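You operate a simulated robot arm through the tools that you are given. There is no shell and no other tool. Be economical: measure what you need, move in short steps, check, and stop when the job is done.

You run a simulated two-armed robot. Do the job below in one go: nothing can be reset, and whatever is moved stays where it is left.

## Task
Shut the green valve, screw the orange nut tight, open the valve again and wipe up the drips.
Fine: one hand holds the valve set, which ends where it stood; the pad goes back. Set down upright: green-gripped pad. What is to be rubbed or washed off counts as gone when no trace of it is left.

It is judged by the outcome, as a careful person would: the job done as asked, and still so three seconds after it is handed in. It fails if anything else is knocked over, pushed out of place, dropped, spilled or broken.

## Robot
Two 7-joint arms with fingered hands on one trunk, on a base that drives. Base frame: it is fixed to the floor where the robot stands at the start and does not move with it; the origin is under the middle of the robot, x ahead of it, y to its left, z up. Lengths are in m, angles in degrees, forces in N, time in s.
The left shoulder is at the start at [0.055, 0.158, 1.069], the right one opposite. With the tool pointing down near the work surface each hand reaches from about 0.44 to 0.84 m from the robot's upright axis, wherever it stands, measured 20 degrees to its own side. Places, roughly: drips [0.4, -0.2, 0.8]; green valve [0.5, 0, 0.9]; orange nut [0.5, -0.1, 0.9]. Payload 4 kg a hand.
The tool frame of a hand sits at the grasp point between the pads (the TCP): z along the fingers, y along the line on which they close. The tips reach 0.03 m beyond it. The gripper opens to 0.104 m. The gripper's body begins 0.035 m behind the TCP. The gripper is a hand of 4 fingers: y runs from the thumb to the fingers, the wrist lies at [-0.015, -0.104, -0.178] in the tool frame, and closing takes about 1.5 s.
Orientation is that of the tool frame in the base frame, as a unit quaternion [w, x, y, z]. With the fingers straight down and the wrist toward the robot, the tool's x, y and z point along [0, 1, 0], [1, 0, 0] and [0, 0, -1] of the base frame.

## Interface
- The arms move only by the tool drive_tool. It takes "left_deltas", "right_deltas" or both (then of equal length, played together; a hand with none holds still); each is a list of rows, each an object of numbers (a shift or turn left out is 0, a gripper value left out holds the last): "dx", "dy", "dz": the shift along the tool's x, y, z in m; "wx", "wy", "wz": the turn, a rotation vector about the tool's x, y, z in degrees; "jaw": the opening, from 0 (shut) to 1 (fully open). In form: [{"dx": .., "dy": .., "dz": .., "wx": .., "wy": .., "wz": .., "jaw": ..}, ...]. A call has 1 to 10 rows; each row is the pose to reach, as a shift and turn from the pose commanded when the call began, along the tool's axes at that moment. A row lasts 0.2 s, in which the tool goes at most 0.05 m and 8.6 degrees; a call with a longer step from one row to the next is refused whole, and so is a gripper value outside its range. A pose out of reach is approached as far as the arm can. The call stops where the force on the tool passes 90 N (or 10 N more than at its start, if that is more) or the arm is blocked; 0.2 s more then pass. The fingers move at their own pace (about 0.045 m/s each) and stop on an object; they squeeze with about 30 N. The grip force told is the motor's: it shows also when the fingers shut on nothing. Time passes only in rows, and 0.2 s behind the last, so rows that repeat a pose let the fingers close. It gives the time, the measured TCP pose, the force on the tool (base axes), the opening and the grip force at its end, in the units of the frame above (readings bear some noise), with the torque about the TCP (base axes, N m) and any sound that the robot's microphone picked up.
- Cameras (640 x 400 px; columns grow to the right, rows downward): "scene" is now at [0.1365, -0.0054, 1.2483]; the picture's right is [-0.05, -1.00, 0.00], its down [-0.51, 0.02, -0.86] and it looks along [0.86, -0.04, -0.51] (base axes); focal length 214 px, centre (320, 200). "left" rides on the left gripper at [-0.061, -0.092, -0.13] in its tool frame; the picture's right is [-0.81, -0.28, 0.52], its down [0.53, -0.71, 0.45] and it looks along [0.24, 0.64, 0.72] (tool axes); focal length 275 px, centre (320, 200). "right" rides on the right gripper at [0.061, -0.092, -0.13] in its tool frame; the picture's right is [-0.81, 0.27, -0.52], its down [-0.53, -0.71, 0.46] and it looks along [-0.24, 0.65, 0.72] (tool axes); focal length 275 px, centre (320, 200). There is no depth. A picture from a camera that has moved, and an enlarged one, comes with that camera's place and axes in the base frame and with its lens.
- grab_frame(camera): a new picture of that camera. The clock stands still meanwhile.
- move_column(by): slides the trunk up (or, below 0, down) by that many m; the arms and the scene camera ride with it, the base frame stays. It gives what a move gives, with no picture.
- roll_base(legs): drives the robot by 1 to 6 legs, each [ahead, turn to the left] in m and degrees, along the robot's own axes; the way and the turn of a leg run together, so that a leg with both is an arc; at most 1.5 m and 180 degrees a leg. The arms and the cameras ride along, it lands a little off, and it stops where it bumps. It gives what a move gives.
- hand_shape(shape, hand): the hand has 4 fingers and takes this shape, open, in about a second: jaw (thumb against the fingers, like two jaws); tri (thumb and two fingers); tip (a fingertip pinch); poke (one finger out to press); point (the index stretched); flat (the hand flat); cup (the hand cupped); fist (a fist). The gripper value then closes the fingers along that shape, each until it touches; the sizes above hold for jaw. It gives what a move gives, with no picture.
- head_to(pan, tilt): turns the head with the scene camera to pan (to the left, within 80 degrees either way) and tilt (down, from -29 to 69), counted from straight ahead of the robot. It gives what a move gives.
- enlarge(camera, box): a new picture of the part [left, top, right, bottom] of that camera's present view, enlarged. The clock stands still meanwhile.
- hand_in(): hands the job in; it is judged then, once.

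Work in short steps. Places have to be worked out from the pictures, the camera data and where the tool is seen: move nearer, look again, correct. Check each grasp and each placing, and mend what went wrong. You have 120 turns and 88 pictures in all, those below and enlarged ones among them. Open the grippers and draw the arms clear of the work before you hand the job in, unless the task says otherwise; then end with one line.

The tools are called as name(argument=value, ...) on one line, values as JSON. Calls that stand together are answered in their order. drive_tool: Moves the arms, as the interface text tells. Its arguments: {"type":"object","properties":{"left_deltas":{"type":"array","items":{"type":"object","properties":{"dx":{"type":"number"},"dy":{"type":"number"},"dz":{"type":"number"},"wx":{"type":"number"},"wy":{"type":"number"},"wz":{"type":"number"},"jaw":{"type":"number"}}}},"right_deltas":{"type":"array","items":{"type":"object","properties":{"dx":{"type":"number"},"dy":{"type":"number"},"dz":{"type":"number"},"wx":{"type":"number"},"wy":{"type":"number"},"wz":{"type":"number"},"jaw":{"type":"number"}}}}},"required":[]} The other tools are called the same way: move_column (by) slides the trunk up or down; hand_shape (shape, hand) gives the hand a shape; roll_base (legs) drives the base; head_to (pan, tilt) turns the head that bears the scene camera; grab_frame (camera) takes a picture; enlarge (camera, box) takes an enlarged picture of a part of a camera's view; hand_in () hands the job in.

At the start:

```text
t: 0.0
left_position: [0.4651, 0.1351, 1.2026]
left_tool_rot: [0.0, 0.707, 0.707, 0.0]
left_wrist_force: [-1.0, -0.5, -0.5]
left_ft_torque: [-0.01, 0.02, 0.01]
left_gripper_width: 0.1033
left_grip_force: 0.0
left_shape: jaw
right_position: [0.5493, -0.2093, 1.1992]
right_tool_rot: [-0.001, 0.708, 0.707, -0.001]
right_wrist_force: [-0.1, 0.0, -0.5]
right_ft_torque: [0.0, -0.02, 0.04]
right_gripper_width: 0.1037
right_grip_force: 0.0
right_shape: jaw
trunk travel left (down, up): [-0.275, 0.232]
robot x, y, heading: [-0.0004, -0.0002, 0.1]
head pan, tilt: [-2.7, 29.7]
```

scene: 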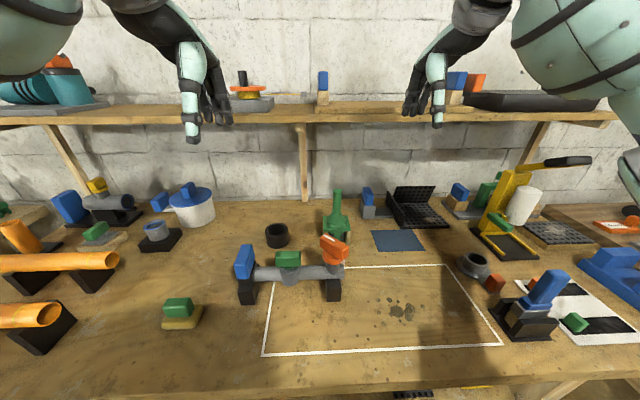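
right: 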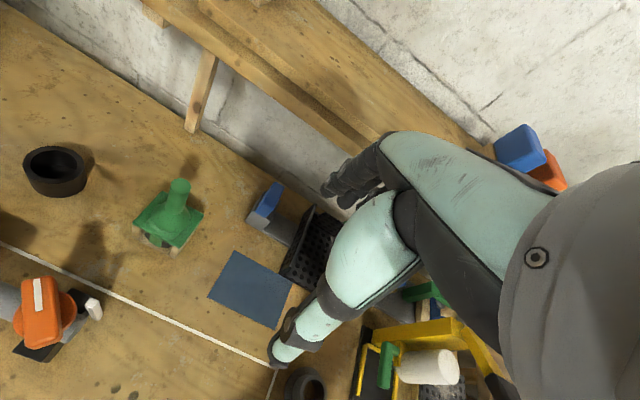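
left: 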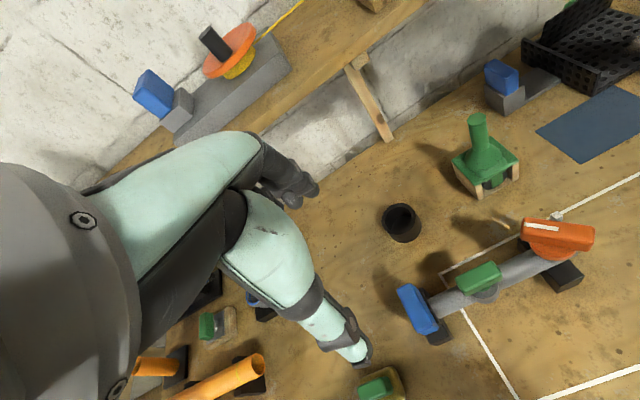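

The scene shows a valve set on a gray pipe: blue grip, green valve, orange nut. I enlarge it and the drips to see details.

enlarge(camera="scene", box=[220, 170, 380, 310])

enlarge(camera="scene", box=[340, 170, 640, 350])

enlarge(camera="left", box=[380, 180, 620, 360])

```text
2.86 times, centred on (300, 240) of scene
camera zoom: at [0.1365, -0.0054, 1.2483], right [-0.05, -1.0, 0.0], down [-0.51, 0.02, -0.86], along [0.86, -0.04, -0.51], focal length 613 px, centre (377, 86)
```

zoom: 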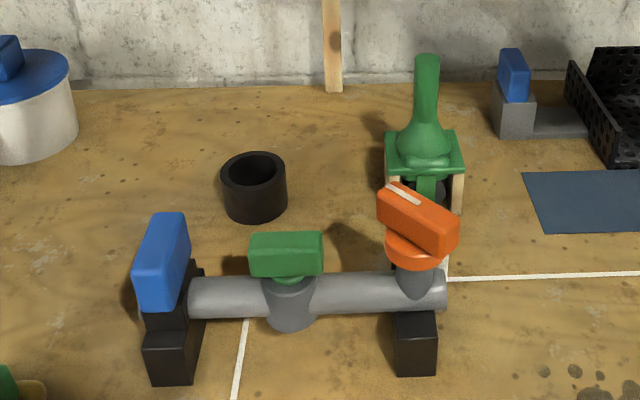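

```text
2.13 times, centred on (490, 260) of scene
camera zoom: at [0.1365, -0.0054, 1.2483], right [-0.05, -1.0, 0.0], down [-0.51, 0.02, -0.86], along [0.86, -0.04, -0.51], focal length 458 px, centre (-43, 72)
```

zoom: 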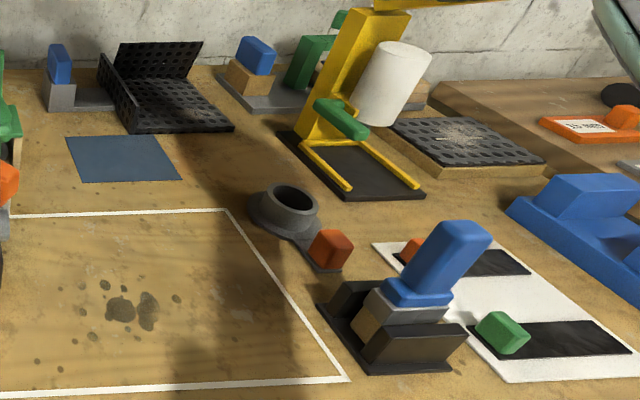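

```text
2.22 times, centred on (500, 270) of left
camera zoom: at [0.3736, 0.0741, 1.334], right [-0.28, -0.81, -0.52], down [-0.71, 0.53, -0.45], along [0.64, 0.24, -0.72], focal length 612 px, centre (-80, 44)
```

zoom: 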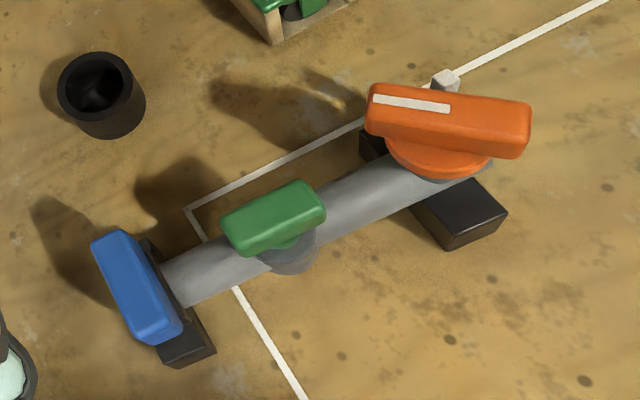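

I look for which object is the green-gripped pad.

enlarge(camera="scene", box=[60, 170, 240, 340])

enlarge(camera="scene", box=[290, 170, 400, 250])

enlarge(camera="left", box=[430, 100, 540, 210])

enlarge(camera="right", box=[0, 240, 140, 380])

```text
2.35 times, centred on (150, 255) of scene
camera zoom: at [0.1365, -0.0054, 1.2483], right [-0.05, -1.0, 0.0], down [-0.51, 0.02, -0.86], along [0.86, -0.04, -0.51], focal length 505 px, centre (720, 71)
```

zoom: 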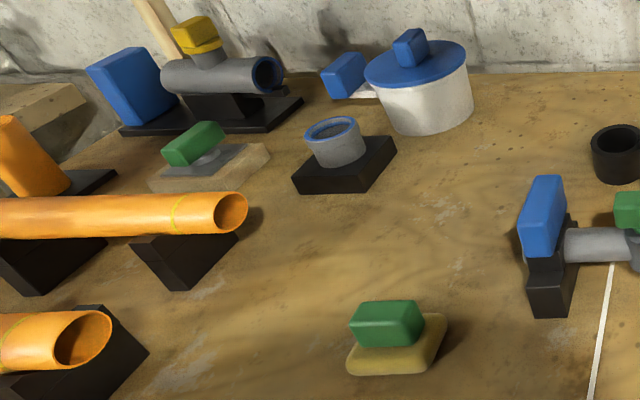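

```text
5.00 times, centred on (345, 210) of scene
camera zoom: at [0.1365, -0.0054, 1.2483], right [-0.05, -1.0, 0.0], down [-0.51, 0.02, -0.86], along [0.86, -0.04, -0.51], focal length 1072 px, centre (195, 150)
```

zoom: 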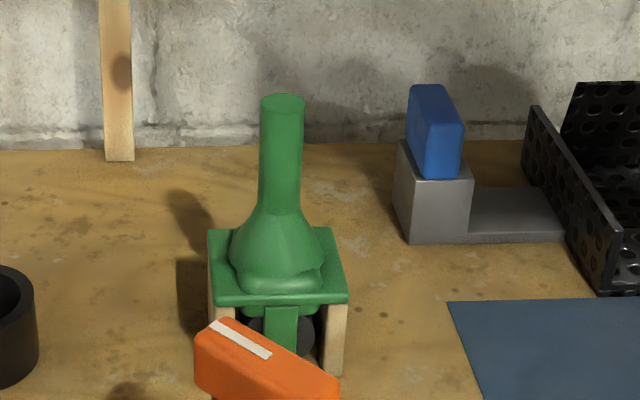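

```text
3.64 times, centred on (485, 155) of left
camera zoom: at [0.3736, 0.0741, 1.334], right [-0.28, -0.81, -0.52], down [-0.71, 0.53, -0.45], along [0.64, 0.24, -0.72], focal length 1001 px, centre (-280, 364)
```

zoom: 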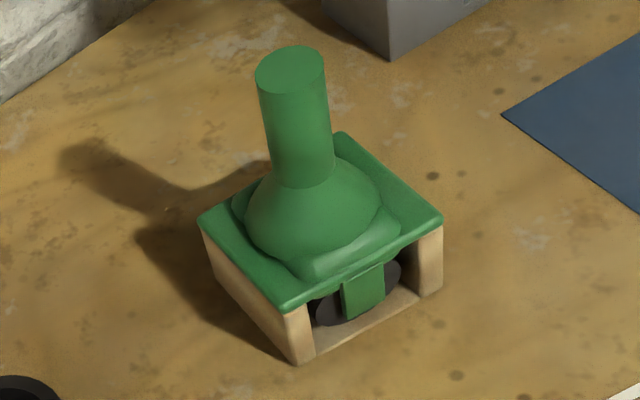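

```text
2.86 times, centred on (70, 310) of right
camera zoom: at [0.4565, -0.1497, 1.33], right [0.28, -0.81, 0.52], down [-0.71, -0.53, -0.45], along [0.64, -0.24, -0.72], focal length 786 px, centre (1034, -114)
```

zoom: 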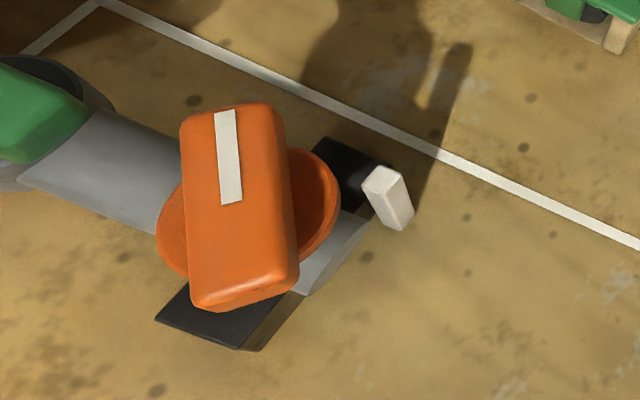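

Triangulating: blue grip ≈(0.478,0.140,0.895), green handle ≈(0.476,0.046,0.898) along the pipe, orange bar ≈(0.475,-0.052,0.933) with its stripe ~90° counter-clockwise of the white peg; pad ≈(0.41,0.265). I turn both hands in the air: left to close along y on the blue, right counter-clockwise to prepare a clockwise stroke on the nut.

drive_tool(left_deltas=[{"wz": 8.5, "jaw": 0.62}, {"wz": 17}, {"wz": 25.5}, {"wz": 34}, {"wz": 42.5}, {"wz": 51}, {"wz": 59.5}, {"wz": 68}, {"wz": 76.5}, {"wz": 85}], right_deltas=[{"wz": -8.5}, {"wz": -17}, {"wz": -25.5}, {"wz": -34}, {"wz": -42.5}, {"wz": -51}, {"wz": -59.5}, {"wz": -68}, {"wz": -76.5}, {"wz": -85}])

```text
t: 2.2
left_position: [0.4512, 0.1364, 1.2078]
left_tool_rot: [0.0, 0.999, 0.042, 0.006]
left_wrist_force: [-0.4, 0.6, -0.7]
left_ft_torque: [-0.04, 0.01, 0.0]
left_gripper_width: 0.0649
left_grip_force: 0.0
left_shape: jaw
right_position: [0.358, -0.1208, 1.198]
right_tool_rot: [0.003, 0.047, 0.999, 0.0]
right_wrist_force: [0.1, 0.1, -0.6]
right_ft_torque: [-0.01, 0.02, 0.01]
right_gripper_width: 0.104
right_grip_force: 0.1
right_shape: jaw
right hand out of reach, approached as far as the arm can: row 6, 7, 8, 9, 10
trunk travel left (down, up): [-0.275, 0.232]
robot x, y, heading: [-0.0009, -0.0002, 0.1]
head pan, tilt: [-2.7, 29.7]
```

Left turned well; the right got its turn but not its place. I finish the left turn and bring the right lower and nearer, where reach should be better.

drive_tool(left_deltas=[{"wz": 5}, {"wz": 5}, {"wz": 5}, {"wz": 5}, {"wz": 5}], right_deltas=[{"dx": 0.015, "dy": 0.02, "dz": 0.024}, {"dx": 0.03, "dy": 0.04, "dz": 0.048}, {"dx": 0.045, "dy": 0.06, "dz": 0.072}, {"dx": 0.06, "dy": 0.08, "dz": 0.096}, {"dx": 0.075, "dy": 0.1, "dz": 0.12}])

grab_frame(camera="left")

grab_frame(camera="scene")

```text
t: 3.4
left_position: [0.4513, 0.1365, 1.2093]
left_tool_rot: [-0.001, 1.0, 0.0, 0.007]
left_wrist_force: [-0.7, 0.2, -0.7]
left_ft_torque: [0.01, 0.06, -0.01]
left_gripper_width: 0.0649
left_grip_force: 0.0
left_shape: jaw
right_position: [0.2928, -0.0174, 1.0743]
right_tool_rot: [0.007, 0.044, 0.999, 0.0]
right_wrist_force: [0.7, -0.5, 0.0]
right_ft_torque: [0.02, -0.04, -0.01]
right_gripper_width: 0.1037
right_grip_force: 0.1
right_shape: jaw
trunk travel left (down, up): [-0.275, 0.232]
robot x, y, heading: [0.0024, 0.0007, 0.2]
head pan, tilt: [-2.7, 29.7]
```

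```text
77 pictures are left
camera left: at [0.3882, 0.2278, 1.3388], right [-0.8, 0.28, -0.53], down [0.54, 0.71, -0.45], along [0.25, -0.64, -0.72], focal length 275 px, centre (320, 200)
```

left: 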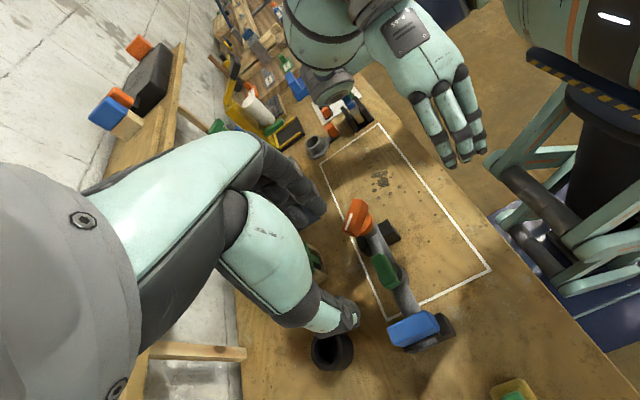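

```text
76 pictures are left
camera scene: at [0.1366, -0.0049, 1.2483], right [-0.05, -1.0, 0.0], down [-0.51, 0.02, -0.86], along [0.86, -0.04, -0.51], focal length 214 px, centre (320, 200)
```

scene: 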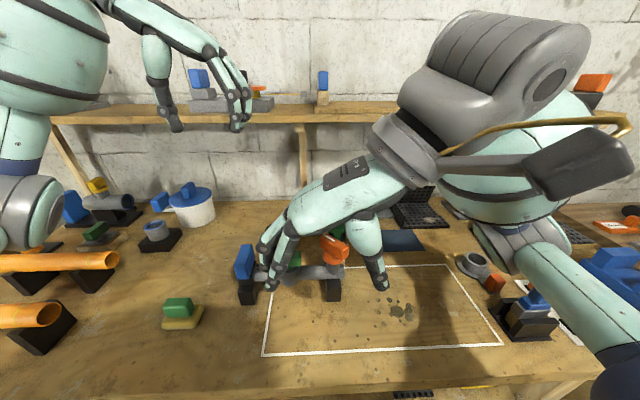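

The commanded pose snaps to what was achieved, so the right is at (0.293,-0.017,1.074). I move it forward to test reach near the nut, still high.

drive_tool(right_deltas=[{"dx": -0.03, "dy": -0.015}, {"dx": -0.06, "dy": -0.03}, {"dx": -0.09, "dy": -0.045}, {"dx": -0.12, "dy": -0.06}, {"dx": -0.15, "dy": -0.06}, {"dx": -0.18, "dy": -0.06}])

```text
t: 4.8
left_position: [0.4501, 0.1367, 1.2085]
left_tool_rot: [0.0, 1.0, 0.0, 0.006]
left_wrist_force: [-0.2, -0.1, -0.5]
left_ft_torque: [0.03, 0.02, -0.01]
left_gripper_width: 0.0647
left_grip_force: 0.0
left_shape: jaw
right_position: [0.3607, -0.0605, 1.0763]
right_tool_rot: [0.006, 0.044, 0.999, 0.0]
right_wrist_force: [-0.6, 0.1, 0.5]
right_ft_torque: [-0.02, -0.01, 0.04]
right_gripper_width: 0.1037
right_grip_force: 0.0
right_shape: jaw
right hand out of reach, approached as far as the arm can: row 3, 4, 5, 6
trunk travel left (down, up): [-0.275, 0.232]
robot x, y, heading: [-0.0035, 0.0011, -0.1]
head pan, tilt: [-2.7, 29.7]
```

The outward-wrist orientation limits the right arm, so I'll push the bars with a finger in the normal orientation instead. I turn the right back and away, and lower the left toward the blue grip at (0.479,0.142).

drive_tool(left_deltas=[{"dx": 0.003, "dz": 0.02}, {"dx": 0.006, "dz": 0.04}, {"dx": 0.009, "dz": 0.06}, {"dx": 0.012, "dy": -0.002, "dz": 0.08}, {"dx": 0.015, "dy": -0.003, "dz": 0.1}, {"dx": 0.018, "dy": -0.004, "dz": 0.12}, {"dx": 0.021, "dy": -0.005, "dz": 0.14}, {"dx": 0.024, "dy": -0.005, "dz": 0.16}, {"dx": 0.028, "dy": -0.005, "dz": 0.18}, {"dx": 0.028, "dy": -0.005, "dz": 0.18}], right_deltas=[{"wz": 8.5, "dy": -0.02}, {"wz": 17, "dy": -0.04}, {"wz": 25.5, "dy": -0.06}, {"wz": 34, "dy": -0.08}, {"wz": 42.5, "dy": -0.1}, {"wz": 51, "dy": -0.12}, {"wz": 59.5, "dy": -0.14}, {"wz": 68, "dy": -0.16, "dx": -0.03}, {"wz": 76.5, "dy": -0.16, "dx": -0.06}, {"wz": 85, "dy": -0.16, "dx": -0.09}])

grab_frame(camera="left")

grab_frame(camera="scene")

```text
t: 7.0
left_position: [0.4818, 0.1419, 1.0283]
left_tool_rot: [-0.001, 1.0, -0.001, 0.007]
left_wrist_force: [0.3, -0.2, -0.4]
left_ft_torque: [-0.01, -0.01, -0.02]
left_gripper_width: 0.0649
left_grip_force: 0.0
left_shape: jaw
right_position: [0.4384, -0.2275, 1.0767]
right_tool_rot: [0.005, 0.708, 0.706, 0.003]
right_wrist_force: [-0.3, 1.3, -0.5]
right_ft_torque: [-0.01, -0.04, 0.0]
right_gripper_width: 0.1039
right_grip_force: 0.1
right_shape: jaw
trunk travel left (down, up): [-0.275, 0.232]
robot x, y, heading: [-0.0017, -0.0006, 0.0]
head pan, tilt: [-2.7, 29.7]
```

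```text
75 pictures are left
camera left: at [0.4187, 0.2326, 1.1588], right [-0.8, 0.28, -0.53], down [0.54, 0.71, -0.45], along [0.25, -0.64, -0.72], focal length 275 px, centre (320, 200)
```

left: 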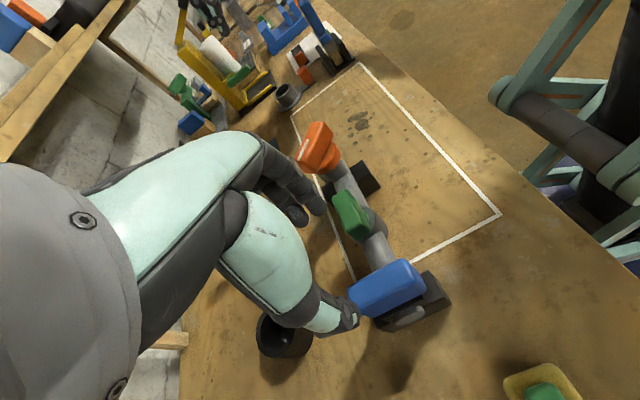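

```text
74 pictures are left
camera scene: at [0.1368, -0.0054, 1.2483], right [-0.05, -1.0, 0.0], down [-0.51, 0.02, -0.86], along [0.86, -0.04, -0.51], focal length 214 px, centre (320, 200)
```

scene: 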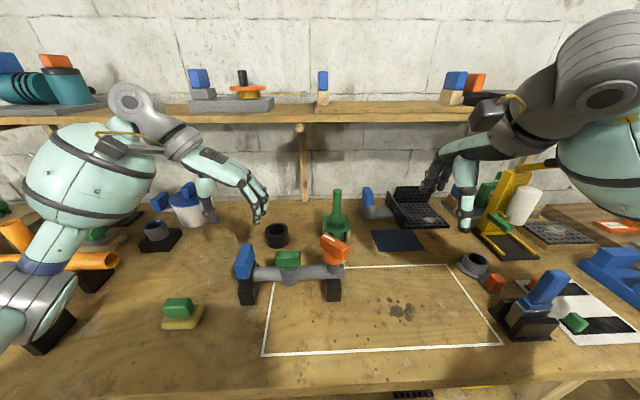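

Blue grip confirmed near (0.476,0.144). I descend the left hand around it to z≈0.905.

drive_tool(left_deltas=[{"dx": -0.002, "dy": -0.001, "dz": 0.025}, {"dx": -0.004, "dy": -0.002, "dz": 0.05}, {"dx": -0.004, "dy": -0.002, "dz": 0.075}, {"dx": -0.004, "dy": -0.002, "dz": 0.095}, {"dx": -0.004, "dy": -0.002, "dz": 0.11}, {"dx": -0.004, "dy": -0.002, "dz": 0.12}])

enlarge(camera="left", box=[240, 120, 480, 360])

enlarge(camera="scene", box=[180, 190, 380, 310])

```text
t: 8.4
left_position: [0.4777, 0.143, 0.9081]
left_tool_rot: [0.0, 1.0, 0.0, 0.006]
left_wrist_force: [-0.6, -0.6, -0.1]
left_ft_torque: [-0.02, 0.03, 0.01]
left_gripper_width: 0.065
left_grip_force: 0.1
left_shape: jaw
right_position: [0.4364, -0.2273, 1.0766]
right_tool_rot: [0.005, 0.707, 0.708, 0.004]
right_wrist_force: [-0.4, 0.2, -0.7]
right_ft_torque: [-0.02, -0.02, -0.02]
right_gripper_width: 0.1039
right_grip_force: 0.1
right_shape: jaw
trunk travel left (down, up): [-0.275, 0.232]
robot x, y, heading: [0.0011, 0.0024, 0.3]
head pan, tilt: [-2.7, 29.7]
```

```text
1.67 times, centred on (360, 240) of left
camera zoom: at [0.4154, 0.2339, 1.0391], right [-0.8, 0.28, -0.53], down [0.54, 0.71, -0.45], along [0.25, -0.64, -0.72], focal length 459 px, centre (253, 133)
```

zoom: 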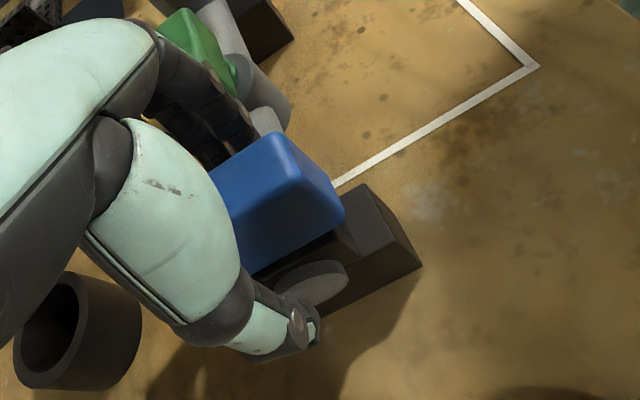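

```text
3.20 times, centred on (280, 250) of scene
camera zoom: at [0.1365, -0.0052, 1.2483], right [-0.05, -1.0, 0.0], down [-0.51, 0.02, -0.86], along [0.86, -0.04, -0.51], focal length 686 px, centre (448, 40)
```

zoom: 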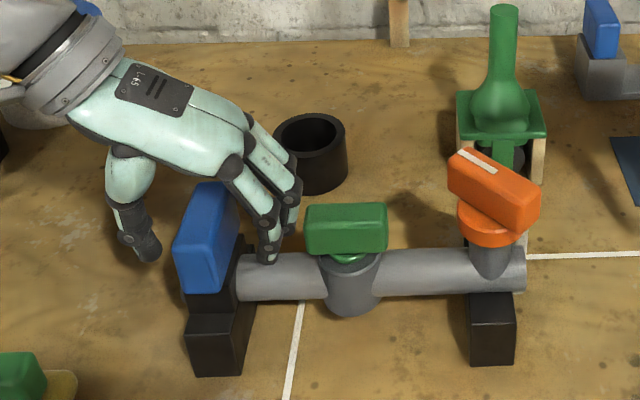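

Thumb and fingers straddle the blue bar about evenly; I shift 8 mm nearer the robot and close gently.

drive_tool(left_deltas=[{"dx": -0.008, "dz": 0.003}, {"dx": -0.008, "dz": 0.003, "jaw": 0.45}, {"dx": -0.008, "dz": 0.003, "jaw": 0.35}, {"dx": -0.008, "dz": 0.003, "jaw": 0.25}, {"dx": -0.008, "dz": 0.003, "jaw": 0.1}, {"dx": -0.008, "dz": 0.003, "jaw": 0.0}, {"dx": -0.008, "dz": 0.003, "jaw": 0.0}, {"dx": -0.008, "dz": 0.003, "jaw": 0.0}])

enlarge(camera="scene", box=[180, 190, 380, 310])

hand_shape(hand="right", shape="poke")

grab_frame(camera="right")

grab_frame(camera="scene")

```text
t: 10.2
left_position: [0.4703, 0.1424, 0.9063]
left_tool_rot: [-0.001, 1.0, 0.001, 0.006]
left_wrist_force: [-0.1, 0.1, 0.6]
left_ft_torque: [-0.07, 0.0, -0.1]
left_gripper_width: 0.0213
left_grip_force: 30.1
left_shape: jaw
right_position: [0.4369, -0.2279, 1.0763]
right_tool_rot: [0.005, 0.707, 0.708, 0.003]
right_wrist_force: [-0.4, -0.1, 1.3]
right_ft_torque: [-0.02, 0.03, 0.0]
right_gripper_width: 0.1041
right_grip_force: 0.0
right_shape: jaw
trunk travel left (down, up): [-0.275, 0.232]
robot x, y, heading: [-0.0013, -0.0004, -0.0]
head pan, tilt: [-2.7, 29.7]
```

```text
3.20 times, centred on (280, 250) of scene
camera zoom: at [0.1364, -0.0053, 1.2483], right [-0.05, -1.0, 0.0], down [-0.51, 0.02, -0.86], along [0.86, -0.04, -0.51], focal length 686 px, centre (448, 40)
```

zoom: 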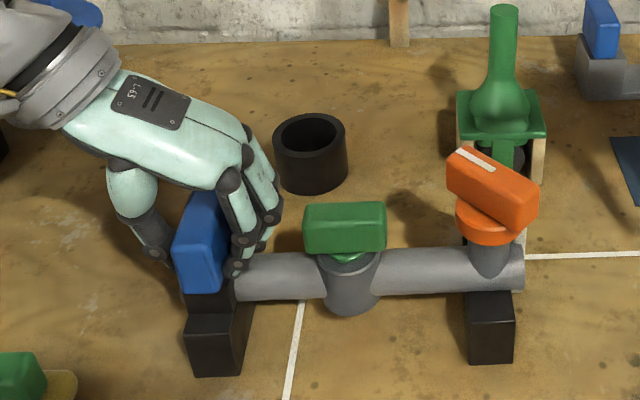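

```text
t: 11.1
left_position: [0.4692, 0.1431, 0.906]
left_tool_rot: [0.0, 1.0, 0.001, 0.007]
left_wrist_force: [0.7, -0.1, 0.3]
left_ft_torque: [-0.03, -0.03, -0.11]
left_gripper_width: 0.021
left_grip_force: 29.6
left_shape: jaw
right_position: [0.4377, -0.2277, 1.0775]
right_tool_rot: [0.006, 0.706, 0.708, 0.003]
right_wrist_force: [-0.1, 0.8, -0.5]
right_ft_torque: [0.02, -0.04, 0.0]
right_gripper_width: 0.0001
right_grip_force: 0.1
right_shape: poke
trunk travel left (down, up): [-0.275, 0.232]
robot x, y, heading: [0.0027, 0.0037, 0.2]
head pan, tilt: [-2.7, 29.7]
```

```text
70 pictures are left
camera right: at [0.3426, -0.1658, 1.2054], right [0.27, -0.81, 0.52], down [-0.71, -0.53, -0.46], along [0.65, -0.25, -0.72], focal length 275 px, centre (320, 200)
```

right: 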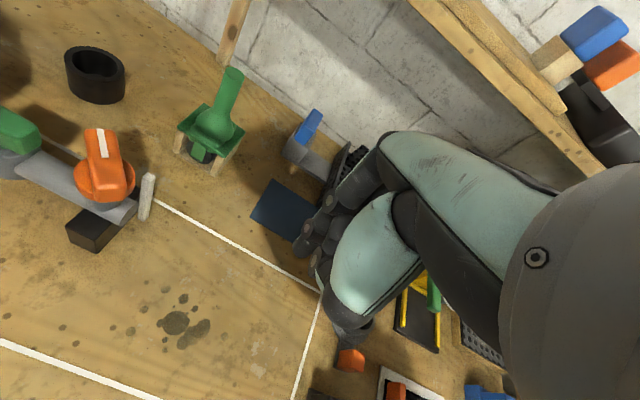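

```text
69 pictures are left
camera scene: at [0.1364, -0.0053, 1.2483], right [-0.05, -1.0, 0.0], down [-0.51, 0.02, -0.86], along [0.86, -0.04, -0.51], focal length 214 px, centre (320, 200)
```

scene: 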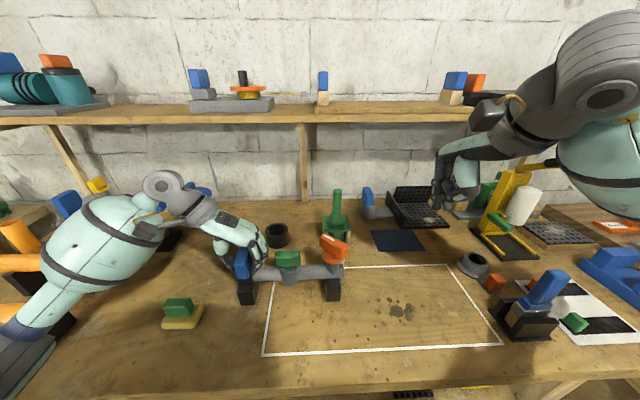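

Left holds the blue bar (21 mm wide, 30 N). I look where the poking finger is.

enlarge(camera="scene", box=[400, 110, 520, 230])

enlarge(camera="right", box=[280, 160, 440, 320])

```text
3.33 times, centred on (460, 170) of scene
camera zoom: at [0.1364, -0.0053, 1.2483], right [-0.05, -1.0, 0.0], down [-0.51, 0.02, -0.86], along [0.86, -0.04, -0.51], focal length 715 px, centre (-147, 300)
```

zoom: 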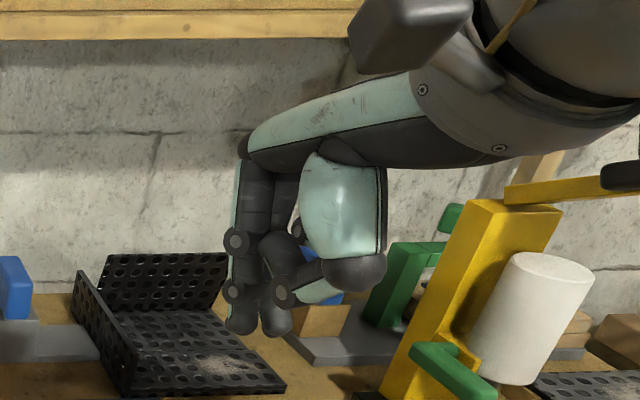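

```text
2.50 times, centred on (360, 240) of right
camera zoom: at [0.3426, -0.1658, 1.2054], right [0.27, -0.81, 0.52], down [-0.71, -0.53, -0.46], along [0.65, -0.25, -0.72], focal length 688 px, centre (220, 100)
```

zoom: 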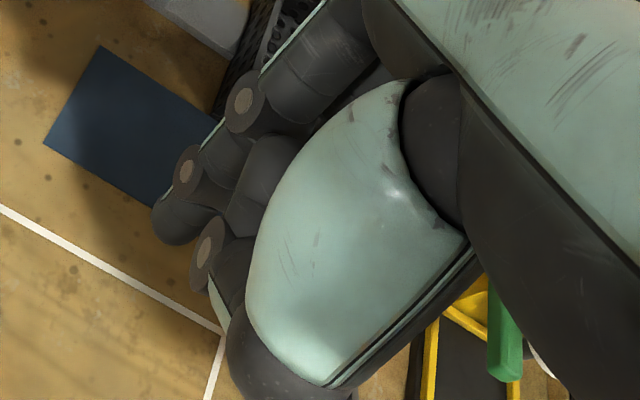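

Poke looks more like a bent cluster; I try the "point" shape and look.

hand_shape(hand="right", shape="point")

enlarge(camera="scene", box=[400, 110, 520, 230])

enlarge(camera="right", box=[240, 120, 440, 320])

```text
t: 12.0
left_position: [0.4696, 0.1436, 0.9054]
left_tool_rot: [0.0, 1.0, 0.0, 0.006]
left_wrist_force: [-1.1, -0.2, 0.4]
left_ft_torque: [-0.02, 0.0, -0.12]
left_gripper_width: 0.0212
left_grip_force: 30.6
left_shape: jaw
right_position: [0.4362, -0.2282, 1.0759]
right_tool_rot: [0.005, 0.707, 0.708, 0.004]
right_wrist_force: [-0.3, -0.3, -0.1]
right_ft_torque: [0.01, 0.01, 0.02]
right_gripper_width: 0.0
right_grip_force: 0.1
right_shape: point
trunk travel left (down, up): [-0.275, 0.232]
robot x, y, heading: [0.0035, 0.0006, -0.0]
head pan, tilt: [-2.7, 29.7]
```

```text
3.33 times, centred on (460, 170) of scene
camera zoom: at [0.1364, -0.0053, 1.2483], right [-0.05, -1.0, 0.0], down [-0.51, 0.02, -0.86], along [0.86, -0.04, -0.51], focal length 715 px, centre (-147, 300)
```

zoom: 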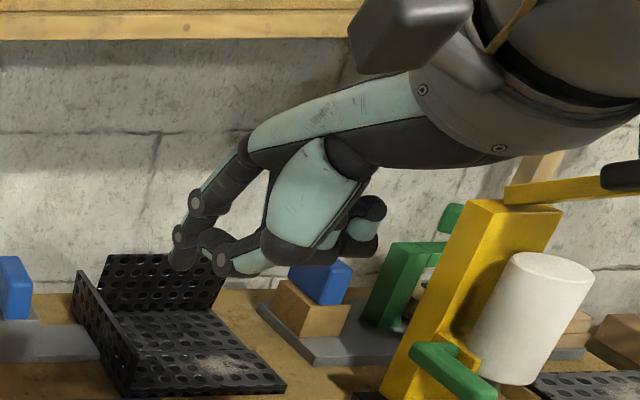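

```text
2.00 times, centred on (340, 220) of right
camera zoom: at [0.3426, -0.1658, 1.2053], right [0.27, -0.81, 0.52], down [-0.71, -0.53, -0.46], along [0.65, -0.25, -0.72], focal length 551 px, centre (280, 160)
```

zoom: 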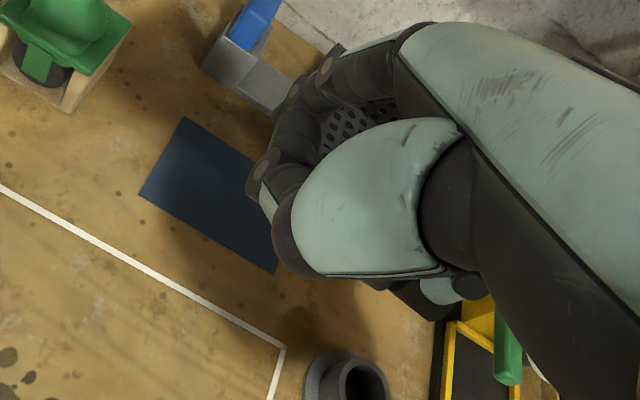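

Point doesn't give a clean downward finger. I try the "tip" pinch, shut, as a compact poker.

hand_shape(hand="right", shape="tip")

drive_tool(right_deltas=[{"jaw": 0}, {"jaw": 0}, {"jaw": 0}, {"jaw": 0}, {"jaw": 0}, {"jaw": 0}, {"jaw": 0}, {"jaw": 0}])

enlarge(camera="scene", box=[400, 110, 520, 230])

enlarge(camera="right", box=[240, 120, 440, 320])

```text
t: 12.9
left_position: [0.4694, 0.1436, 0.9048]
left_tool_rot: [0.0, 1.0, -0.001, 0.006]
left_wrist_force: [-0.8, 0.2, 0.1]
left_ft_torque: [-0.03, 0.02, -0.1]
left_gripper_width: 0.0209
left_grip_force: 29.9
left_shape: jaw
right_position: [0.4367, -0.2267, 1.0758]
right_tool_rot: [0.006, 0.707, 0.707, 0.003]
right_wrist_force: [0.6, 0.2, 0.8]
right_ft_torque: [-0.02, -0.01, 0.0]
right_gripper_width: 0.1037
right_grip_force: 0.1
right_shape: tip
trunk travel left (down, up): [-0.275, 0.232]
robot x, y, heading: [0.0023, 0.0021, -0.0]
head pan, tilt: [-2.7, 29.7]
```

```text
t: 14.7
left_position: [0.4698, 0.1439, 0.9058]
left_tool_rot: [-0.001, 1.0, 0.0, 0.007]
left_wrist_force: [-0.8, -0.3, -0.5]
left_ft_torque: [-0.04, 0.02, -0.13]
left_gripper_width: 0.021
left_grip_force: 30.0
left_shape: jaw
right_position: [0.4359, -0.2284, 1.0763]
right_tool_rot: [0.004, 0.707, 0.707, 0.004]
right_wrist_force: [0.9, 0.5, -1.1]
right_ft_torque: [-0.03, -0.01, 0.02]
right_gripper_width: 0.0
right_grip_force: 29.9
right_shape: tip
trunk travel left (down, up): [-0.275, 0.232]
robot x, y, heading: [-0.0018, 0.0, 0.1]
head pan, tilt: [-2.7, 29.7]
```

```text
3.33 times, centred on (460, 170) of scene
camera zoom: at [0.1364, -0.0053, 1.2483], right [-0.05, -1.0, 0.0], down [-0.51, 0.02, -0.86], along [0.86, -0.04, -0.51], focal length 715 px, centre (-147, 300)
```

zoom: 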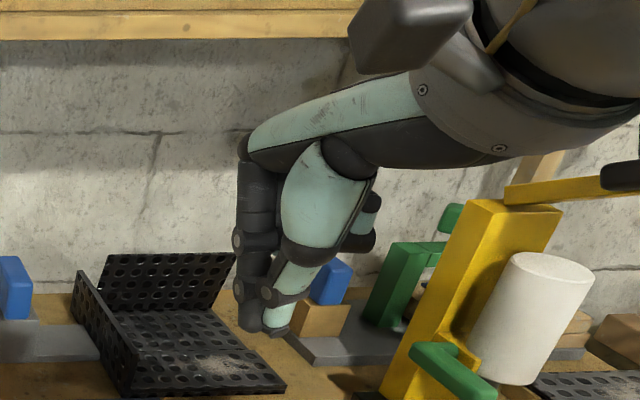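

```text
2.00 times, centred on (340, 220) of right
camera zoom: at [0.3426, -0.1658, 1.2053], right [0.27, -0.81, 0.52], down [-0.71, -0.53, -0.46], along [0.65, -0.25, -0.72], focal length 551 px, centre (280, 160)
```

zoom: 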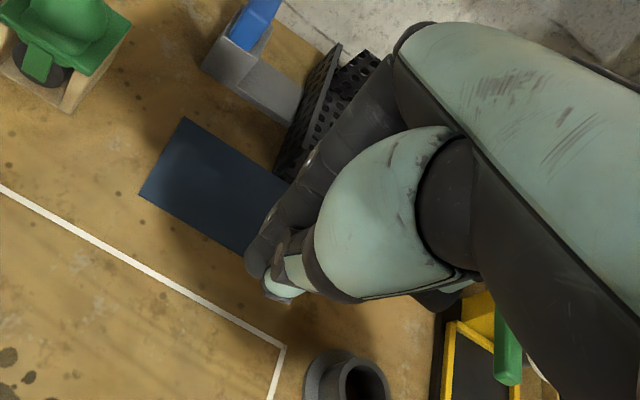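

The shut pinch makes a compact poker whose tip is ~28 mm below the TCP. I bring it above the far side of the green handle's right end, tilted so its curled fingers clear the orange nut.

drive_tool(right_deltas=[{"dx": 0.04, "dy": 0.013, "wy": -5}, {"dx": 0.08, "dy": 0.026, "wy": -10}, {"dx": 0.12, "dy": 0.039, "wy": -15}, {"dx": 0.16, "dy": 0.052, "wy": -20}, {"dx": 0.2, "dy": 0.068, "wy": -25, "dz": 0.01}, {"dx": 0.23, "dy": 0.079, "wy": -25, "dz": 0.02}, {"dx": 0.254, "dy": 0.079, "wy": -25, "dz": 0.04}, {"dx": 0.254, "dy": 0.079, "wy": -25, "dz": 0.06}])

grab_frame(camera="scene")

enlarge(camera="scene", box=[220, 170, 380, 310])

enlarge(camera="right", box=[140, 120, 440, 400])

```text
t: 16.5
left_position: [0.4688, 0.1422, 0.9054]
left_tool_rot: [-0.001, 1.0, -0.001, 0.006]
left_wrist_force: [-0.4, 0.6, -0.4]
left_ft_torque: [0.0, 0.01, -0.03]
left_gripper_width: 0.0209
left_grip_force: 29.7
left_shape: jaw
right_position: [0.5163, 0.028, 1.0166]
right_tool_rot: [0.158, 0.691, 0.69, -0.149]
right_wrist_force: [-0.1, -0.1, 0.2]
right_ft_torque: [0.0, 0.0, -0.03]
right_gripper_width: 0.0
right_grip_force: 30.3
right_shape: tip
trunk travel left (down, up): [-0.275, 0.232]
robot x, y, heading: [-0.0025, -0.0042, 0.3]
head pan, tilt: [-2.7, 29.7]
```

```text
62 pictures are left
camera scene: at [0.1369, -0.0059, 1.2482], right [-0.05, -1.0, 0.0], down [-0.51, 0.02, -0.86], along [0.86, -0.04, -0.51], focal length 214 px, centre (320, 200)
```

scene: 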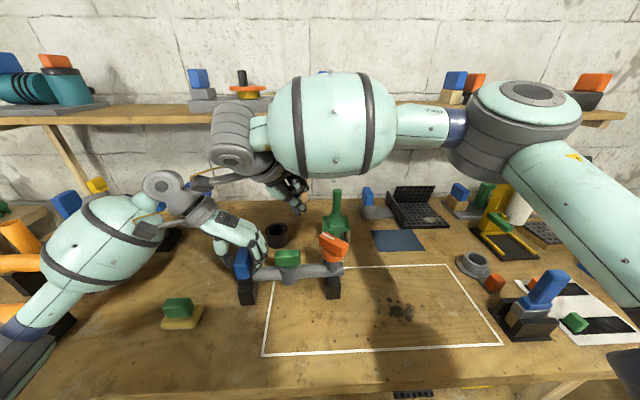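

```text
2.86 times, centred on (300, 240) of scene
camera zoom: at [0.1369, -0.0059, 1.2482], right [-0.05, -1.0, 0.0], down [-0.51, 0.02, -0.86], along [0.86, -0.04, -0.51], focal length 613 px, centre (377, 86)
```

zoom: 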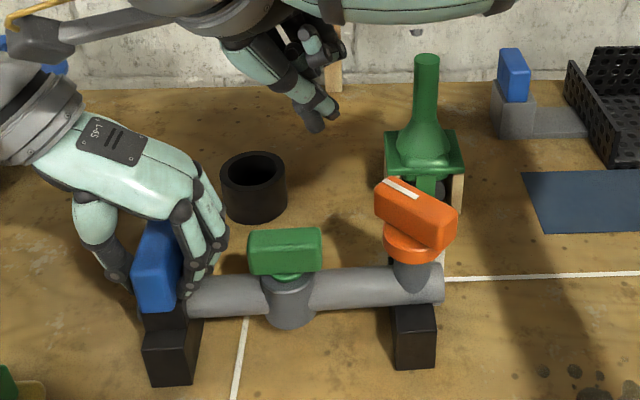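

```text
1.43 times, centred on (290, 260) of right
camera zoom: at [0.4236, 0.1381, 1.1076], right [0.26, -0.52, 0.82], down [-0.71, -0.68, -0.2], along [0.65, -0.53, -0.55], focal length 393 px, centre (363, 114)
```

zoom: 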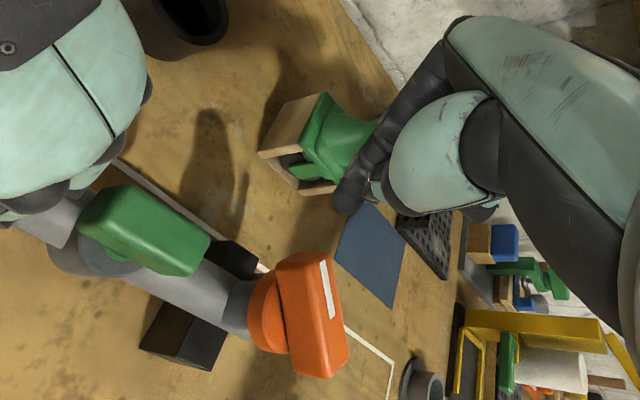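

Tip is beyond the handle's right end, ~(0.52,0.017). I lower straight down to tip z≈0.89 behind the handle.

drive_tool(right_deltas=[{"dx": 0.0106, "dz": 0.0227}, {"dx": 0.0212, "dz": 0.0453}, {"dx": 0.0318, "dz": 0.068}, {"dx": 0.0415, "dz": 0.089}])

enlarge(camera="scene", box=[220, 170, 380, 310])

enlarge(camera="right", box=[140, 120, 440, 400])

```text
t: 17.5
left_position: [0.4694, 0.1432, 0.9054]
left_tool_rot: [-0.001, 1.0, 0.0, 0.006]
left_wrist_force: [-0.1, -0.4, 0.0]
left_ft_torque: [-0.04, 0.04, -0.02]
left_gripper_width: 0.0207
left_grip_force: 29.7
left_shape: jaw
right_position: [0.5178, 0.028, 0.9191]
right_tool_rot: [0.158, 0.691, 0.69, -0.149]
right_wrist_force: [0.0, -0.8, 0.3]
right_ft_torque: [0.0, -0.01, -0.02]
right_gripper_width: 0.0
right_grip_force: 30.0
right_shape: tip
trunk travel left (down, up): [-0.275, 0.232]
robot x, y, heading: [0.0029, 0.0011, -0.1]
head pan, tilt: [-2.7, 29.7]
```

```text
2.86 times, centred on (300, 240) of scene
camera zoom: at [0.1369, -0.0052, 1.2482], right [-0.05, -1.0, 0.0], down [-0.51, 0.02, -0.86], along [0.86, -0.04, -0.51], focal length 613 px, centre (377, 86)
```

zoom: 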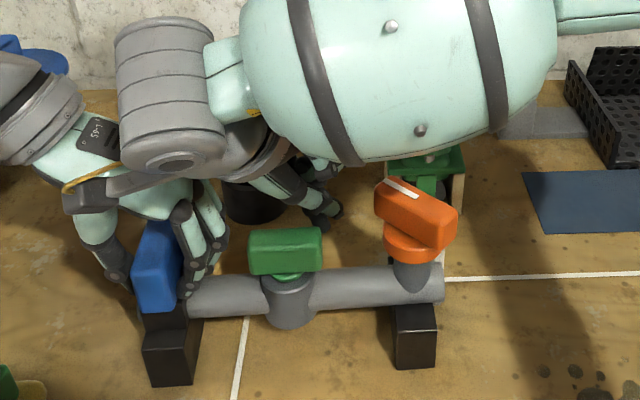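

```text
1.43 times, centred on (290, 260) of right
camera zoom: at [0.4239, 0.1379, 1.0089], right [0.27, -0.52, 0.81], down [-0.71, -0.68, -0.2], along [0.65, -0.53, -0.55], focal length 393 px, centre (363, 114)
```

zoom: 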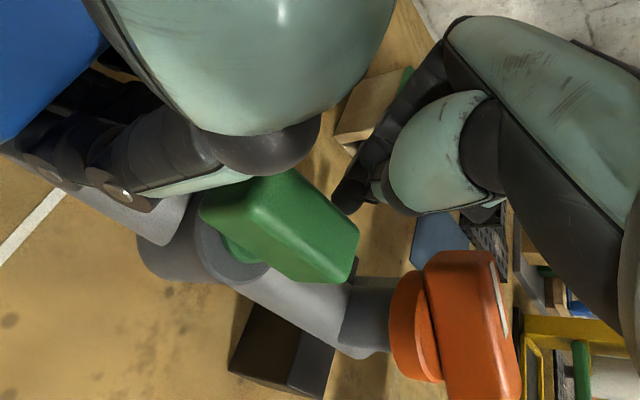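

The poker is right behind the handle's right end. I push it along the first half of a clockwise arc.

drive_tool(right_deltas=[{"dx": 0.0018, "dy": -0.01, "dz": -0.0008}, {"dx": -0.0015, "dy": -0.0145, "dz": 0.0007}, {"dx": -0.0045, "dy": -0.019, "dz": 0.0021}, {"dx": -0.0065, "dy": -0.024, "dz": 0.003}, {"dx": -0.0082, "dy": -0.0285, "dz": 0.0038}, {"dx": -0.009, "dy": -0.034, "dz": 0.0042}, {"dx": -0.0095, "dy": -0.039, "dz": 0.0044}])

enlarge(camera="right", box=[140, 120, 440, 400])

enlarge(camera="scene", box=[220, 170, 380, 310])

```text
t: 19.1
left_position: [0.4707, 0.1435, 0.9055]
left_tool_rot: [-0.002, 1.0, 0.0, 0.006]
left_wrist_force: [-2.9, 1.9, 0.0]
left_ft_torque: [-0.05, 0.07, -0.28]
left_gripper_width: 0.0207
left_grip_force: 30.0
left_shape: jaw
right_position: [0.4778, 0.0162, 0.9188]
right_tool_rot: [0.158, 0.691, 0.689, -0.149]
right_wrist_force: [3.1, -1.8, 1.2]
right_ft_torque: [-0.04, -0.05, 0.03]
right_gripper_width: 0.0
right_grip_force: 29.9
right_shape: tip
trunk travel left (down, up): [-0.275, 0.232]
robot x, y, heading: [0.0017, -0.0011, 0.0]
head pan, tilt: [-2.7, 29.7]
```

```text
1.43 times, centred on (290, 260) of right
camera zoom: at [0.3851, 0.1274, 1.0093], right [0.26, -0.52, 0.82], down [-0.71, -0.68, -0.2], along [0.65, -0.53, -0.55], focal length 393 px, centre (363, 114)
```

zoom: 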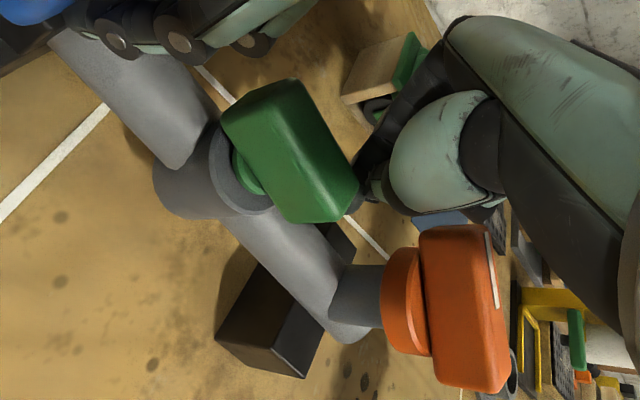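

```text
2.86 times, centred on (300, 240) of scene
camera zoom: at [0.1366, -0.0053, 1.2483], right [-0.05, -1.0, 0.0], down [-0.51, 0.02, -0.86], along [0.86, -0.04, -0.51], focal length 613 px, centre (377, 86)
```

zoom: 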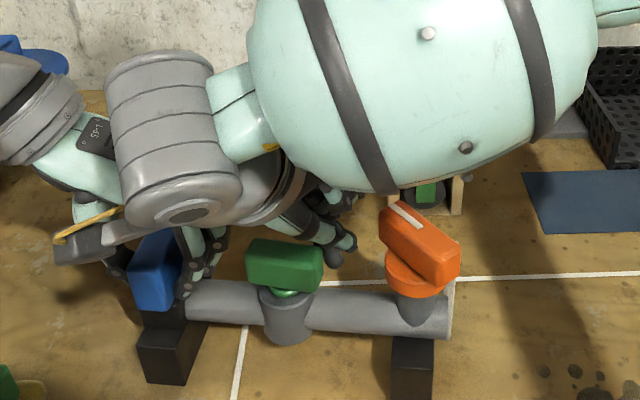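

The valve handle did not turn; instead the whole set yawed clockwise in the left grip (off-centre push). I must straighten it: I retreat the poker and go to the near side of the pipe to push its right part back.

drive_tool(right_deltas=[{"dx": -0.0127, "dz": -0.0272}, {"dx": -0.0254, "dz": -0.0544}, {"dx": -0.039, "dy": -0.045, "dz": -0.048}, {"dx": -0.0517, "dy": -0.085, "dz": -0.0421}, {"dx": -0.0347, "dy": -0.085, "dz": -0.0058}, {"dx": -0.0145, "dy": -0.085, "dz": 0.0377}])

enlarge(camera="scene", box=[220, 170, 380, 310])

grab_frame(camera="right")

```text
t: 20.5
left_position: [0.4693, 0.1444, 0.9056]
left_tool_rot: [0.0, 1.0, 0.0, 0.006]
left_wrist_force: [-0.1, -0.7, 0.3]
left_ft_torque: [-0.03, 0.02, -0.06]
left_gripper_width: 0.0208
left_grip_force: 30.1
left_shape: jaw
right_position: [0.3921, -0.0119, 0.891]
right_tool_rot: [0.158, 0.692, 0.689, -0.149]
right_wrist_force: [0.9, -0.2, 0.5]
right_ft_torque: [-0.04, 0.0, 0.02]
right_gripper_width: 0.0002
right_grip_force: 29.8
right_shape: tip
trunk travel left (down, up): [-0.275, 0.232]
robot x, y, heading: [0.0029, -0.0039, -0.2]
head pan, tilt: [-2.7, 29.7]
```

```text
2.86 times, centred on (300, 240) of scene
camera zoom: at [0.1367, -0.0052, 1.2482], right [-0.05, -1.0, 0.0], down [-0.51, 0.02, -0.86], along [0.86, -0.04, -0.51], focal length 613 px, centre (377, 86)
```

zoom: 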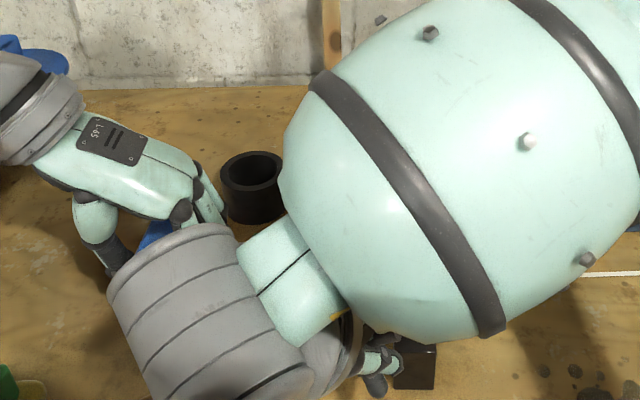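

```text
54 pictures are left
camera right: at [0.299, 0.0984, 0.9809], right [0.27, -0.52, 0.82], down [-0.71, -0.68, -0.2], along [0.65, -0.53, -0.55], focal length 275 px, centre (320, 200)
```

right: 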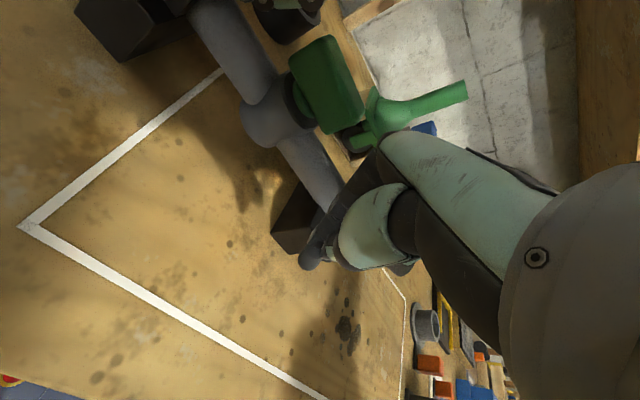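

The poker is at the near side of the pipe. I push ahead to bring the pipe back to its original line, then view with the left camera.

drive_tool(right_deltas=[{"dy": 0.012}, {"dy": 0.024}, {"dy": 0.032}, {"dy": 0.04}, {"dy": 0.048}, {"dy": 0.055}])

grab_frame(camera="left")

```text
t: 21.9
left_position: [0.4696, 0.1434, 0.9054]
left_tool_rot: [-0.001, 1.0, 0.001, 0.006]
left_wrist_force: [0.4, -0.9, -0.5]
left_ft_torque: [-0.01, 0.01, 0.03]
left_gripper_width: 0.0208
left_grip_force: 30.0
left_shape: jaw
right_position: [0.4483, -0.0118, 0.8908]
right_tool_rot: [0.158, 0.691, 0.69, -0.149]
right_wrist_force: [-0.6, 1.1, 0.5]
right_ft_torque: [-0.02, 0.01, -0.01]
right_gripper_width: 0.0
right_grip_force: 29.9
right_shape: tip
trunk travel left (down, up): [-0.275, 0.232]
robot x, y, heading: [-0.0027, -0.0018, -0.1]
head pan, tilt: [-2.7, 29.7]
```

```text
53 pictures are left
camera left: at [0.4073, 0.234, 1.0359], right [-0.8, 0.28, -0.53], down [0.54, 0.71, -0.45], along [0.25, -0.64, -0.72], focal length 275 px, centre (320, 200)
```

left: 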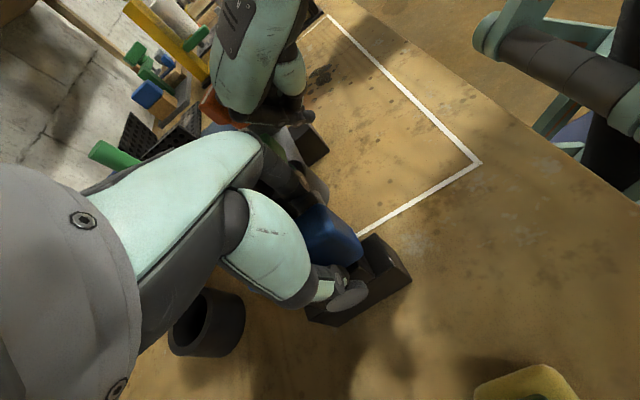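

Force fell to zero; I back the right arm away, level it, and check the alignment from the scene camera.

drive_tool(right_deltas=[{"dy": -0.04}, {"dy": -0.04, "dx": -0.019, "dz": -0.0408}, {"dy": -0.04, "dx": -0.0381, "dz": -0.0815}, {"dy": -0.04, "dx": -0.0731, "dz": -0.1093}, {"dy": -0.04, "dx": -0.1136, "dz": -0.1015}, {"dy": -0.04, "dx": -0.1498, "dz": -0.0845, "wy": 8}, {"dy": -0.04, "dx": -0.186, "dz": -0.0676, "wy": 16}, {"dy": -0.03, "dx": -0.2223, "dz": -0.0507, "wy": 24}, {"dy": -0.01, "dx": -0.2585, "dz": -0.0338, "wy": 25}])

enlarge(camera="scene", box=[220, 170, 380, 310])

hand_shape(hand="right", shape="jaw")

```text
t: 23.9
left_position: [0.4706, 0.1429, 0.9052]
left_tool_rot: [-0.001, 1.0, 0.0, 0.006]
left_wrist_force: [0.0, -1.1, -0.4]
left_ft_torque: [-0.02, 0.04, -0.04]
left_gripper_width: 0.0208
left_grip_force: 30.2
left_shape: jaw
right_position: [0.438, -0.2343, 1.0304]
right_tool_rot: [0.004, 0.707, 0.708, 0.005]
right_wrist_force: [1.1, 0.2, 0.9]
right_ft_torque: [0.02, -0.02, -0.01]
right_gripper_width: 0.0
right_grip_force: 29.9
right_shape: tip
trunk travel left (down, up): [-0.275, 0.232]
robot x, y, heading: [0.0005, -0.0015, 0.3]
head pan, tilt: [-2.7, 29.7]
```

```text
2.86 times, centred on (300, 240) of scene
camera zoom: at [0.1366, -0.006, 1.2483], right [-0.05, -1.0, 0.0], down [-0.51, 0.02, -0.86], along [0.86, -0.04, -0.51], focal length 613 px, centre (377, 86)
```

zoom: 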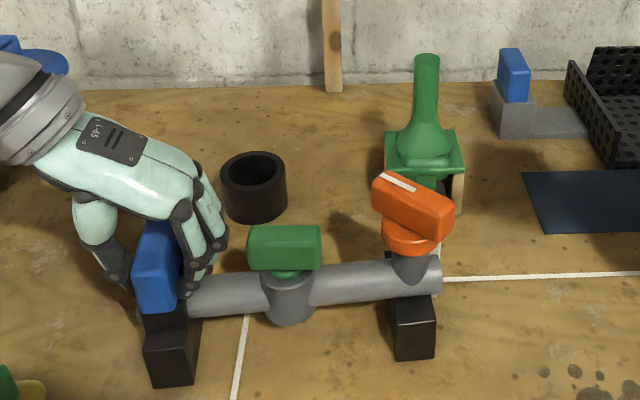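

```text
t: 24.8
left_position: [0.4695, 0.1433, 0.9047]
left_tool_rot: [0.0, 1.0, 0.0, 0.006]
left_wrist_force: [-0.5, 0.6, -0.4]
left_ft_torque: [-0.01, 0.02, -0.02]
left_gripper_width: 0.0208
left_grip_force: 30.3
left_shape: jaw
right_position: [0.4387, -0.2326, 1.0298]
right_tool_rot: [0.005, 0.707, 0.707, 0.003]
right_wrist_force: [0.0, 0.6, 0.2]
right_ft_torque: [-0.03, 0.01, 0.04]
right_gripper_width: 0.1035
right_grip_force: 0.0
right_shape: jaw
trunk travel left (down, up): [-0.275, 0.232]
robot x, y, heading: [0.002, 0.0023, 0.1]
head pan, tilt: [-2.7, 29.7]
```

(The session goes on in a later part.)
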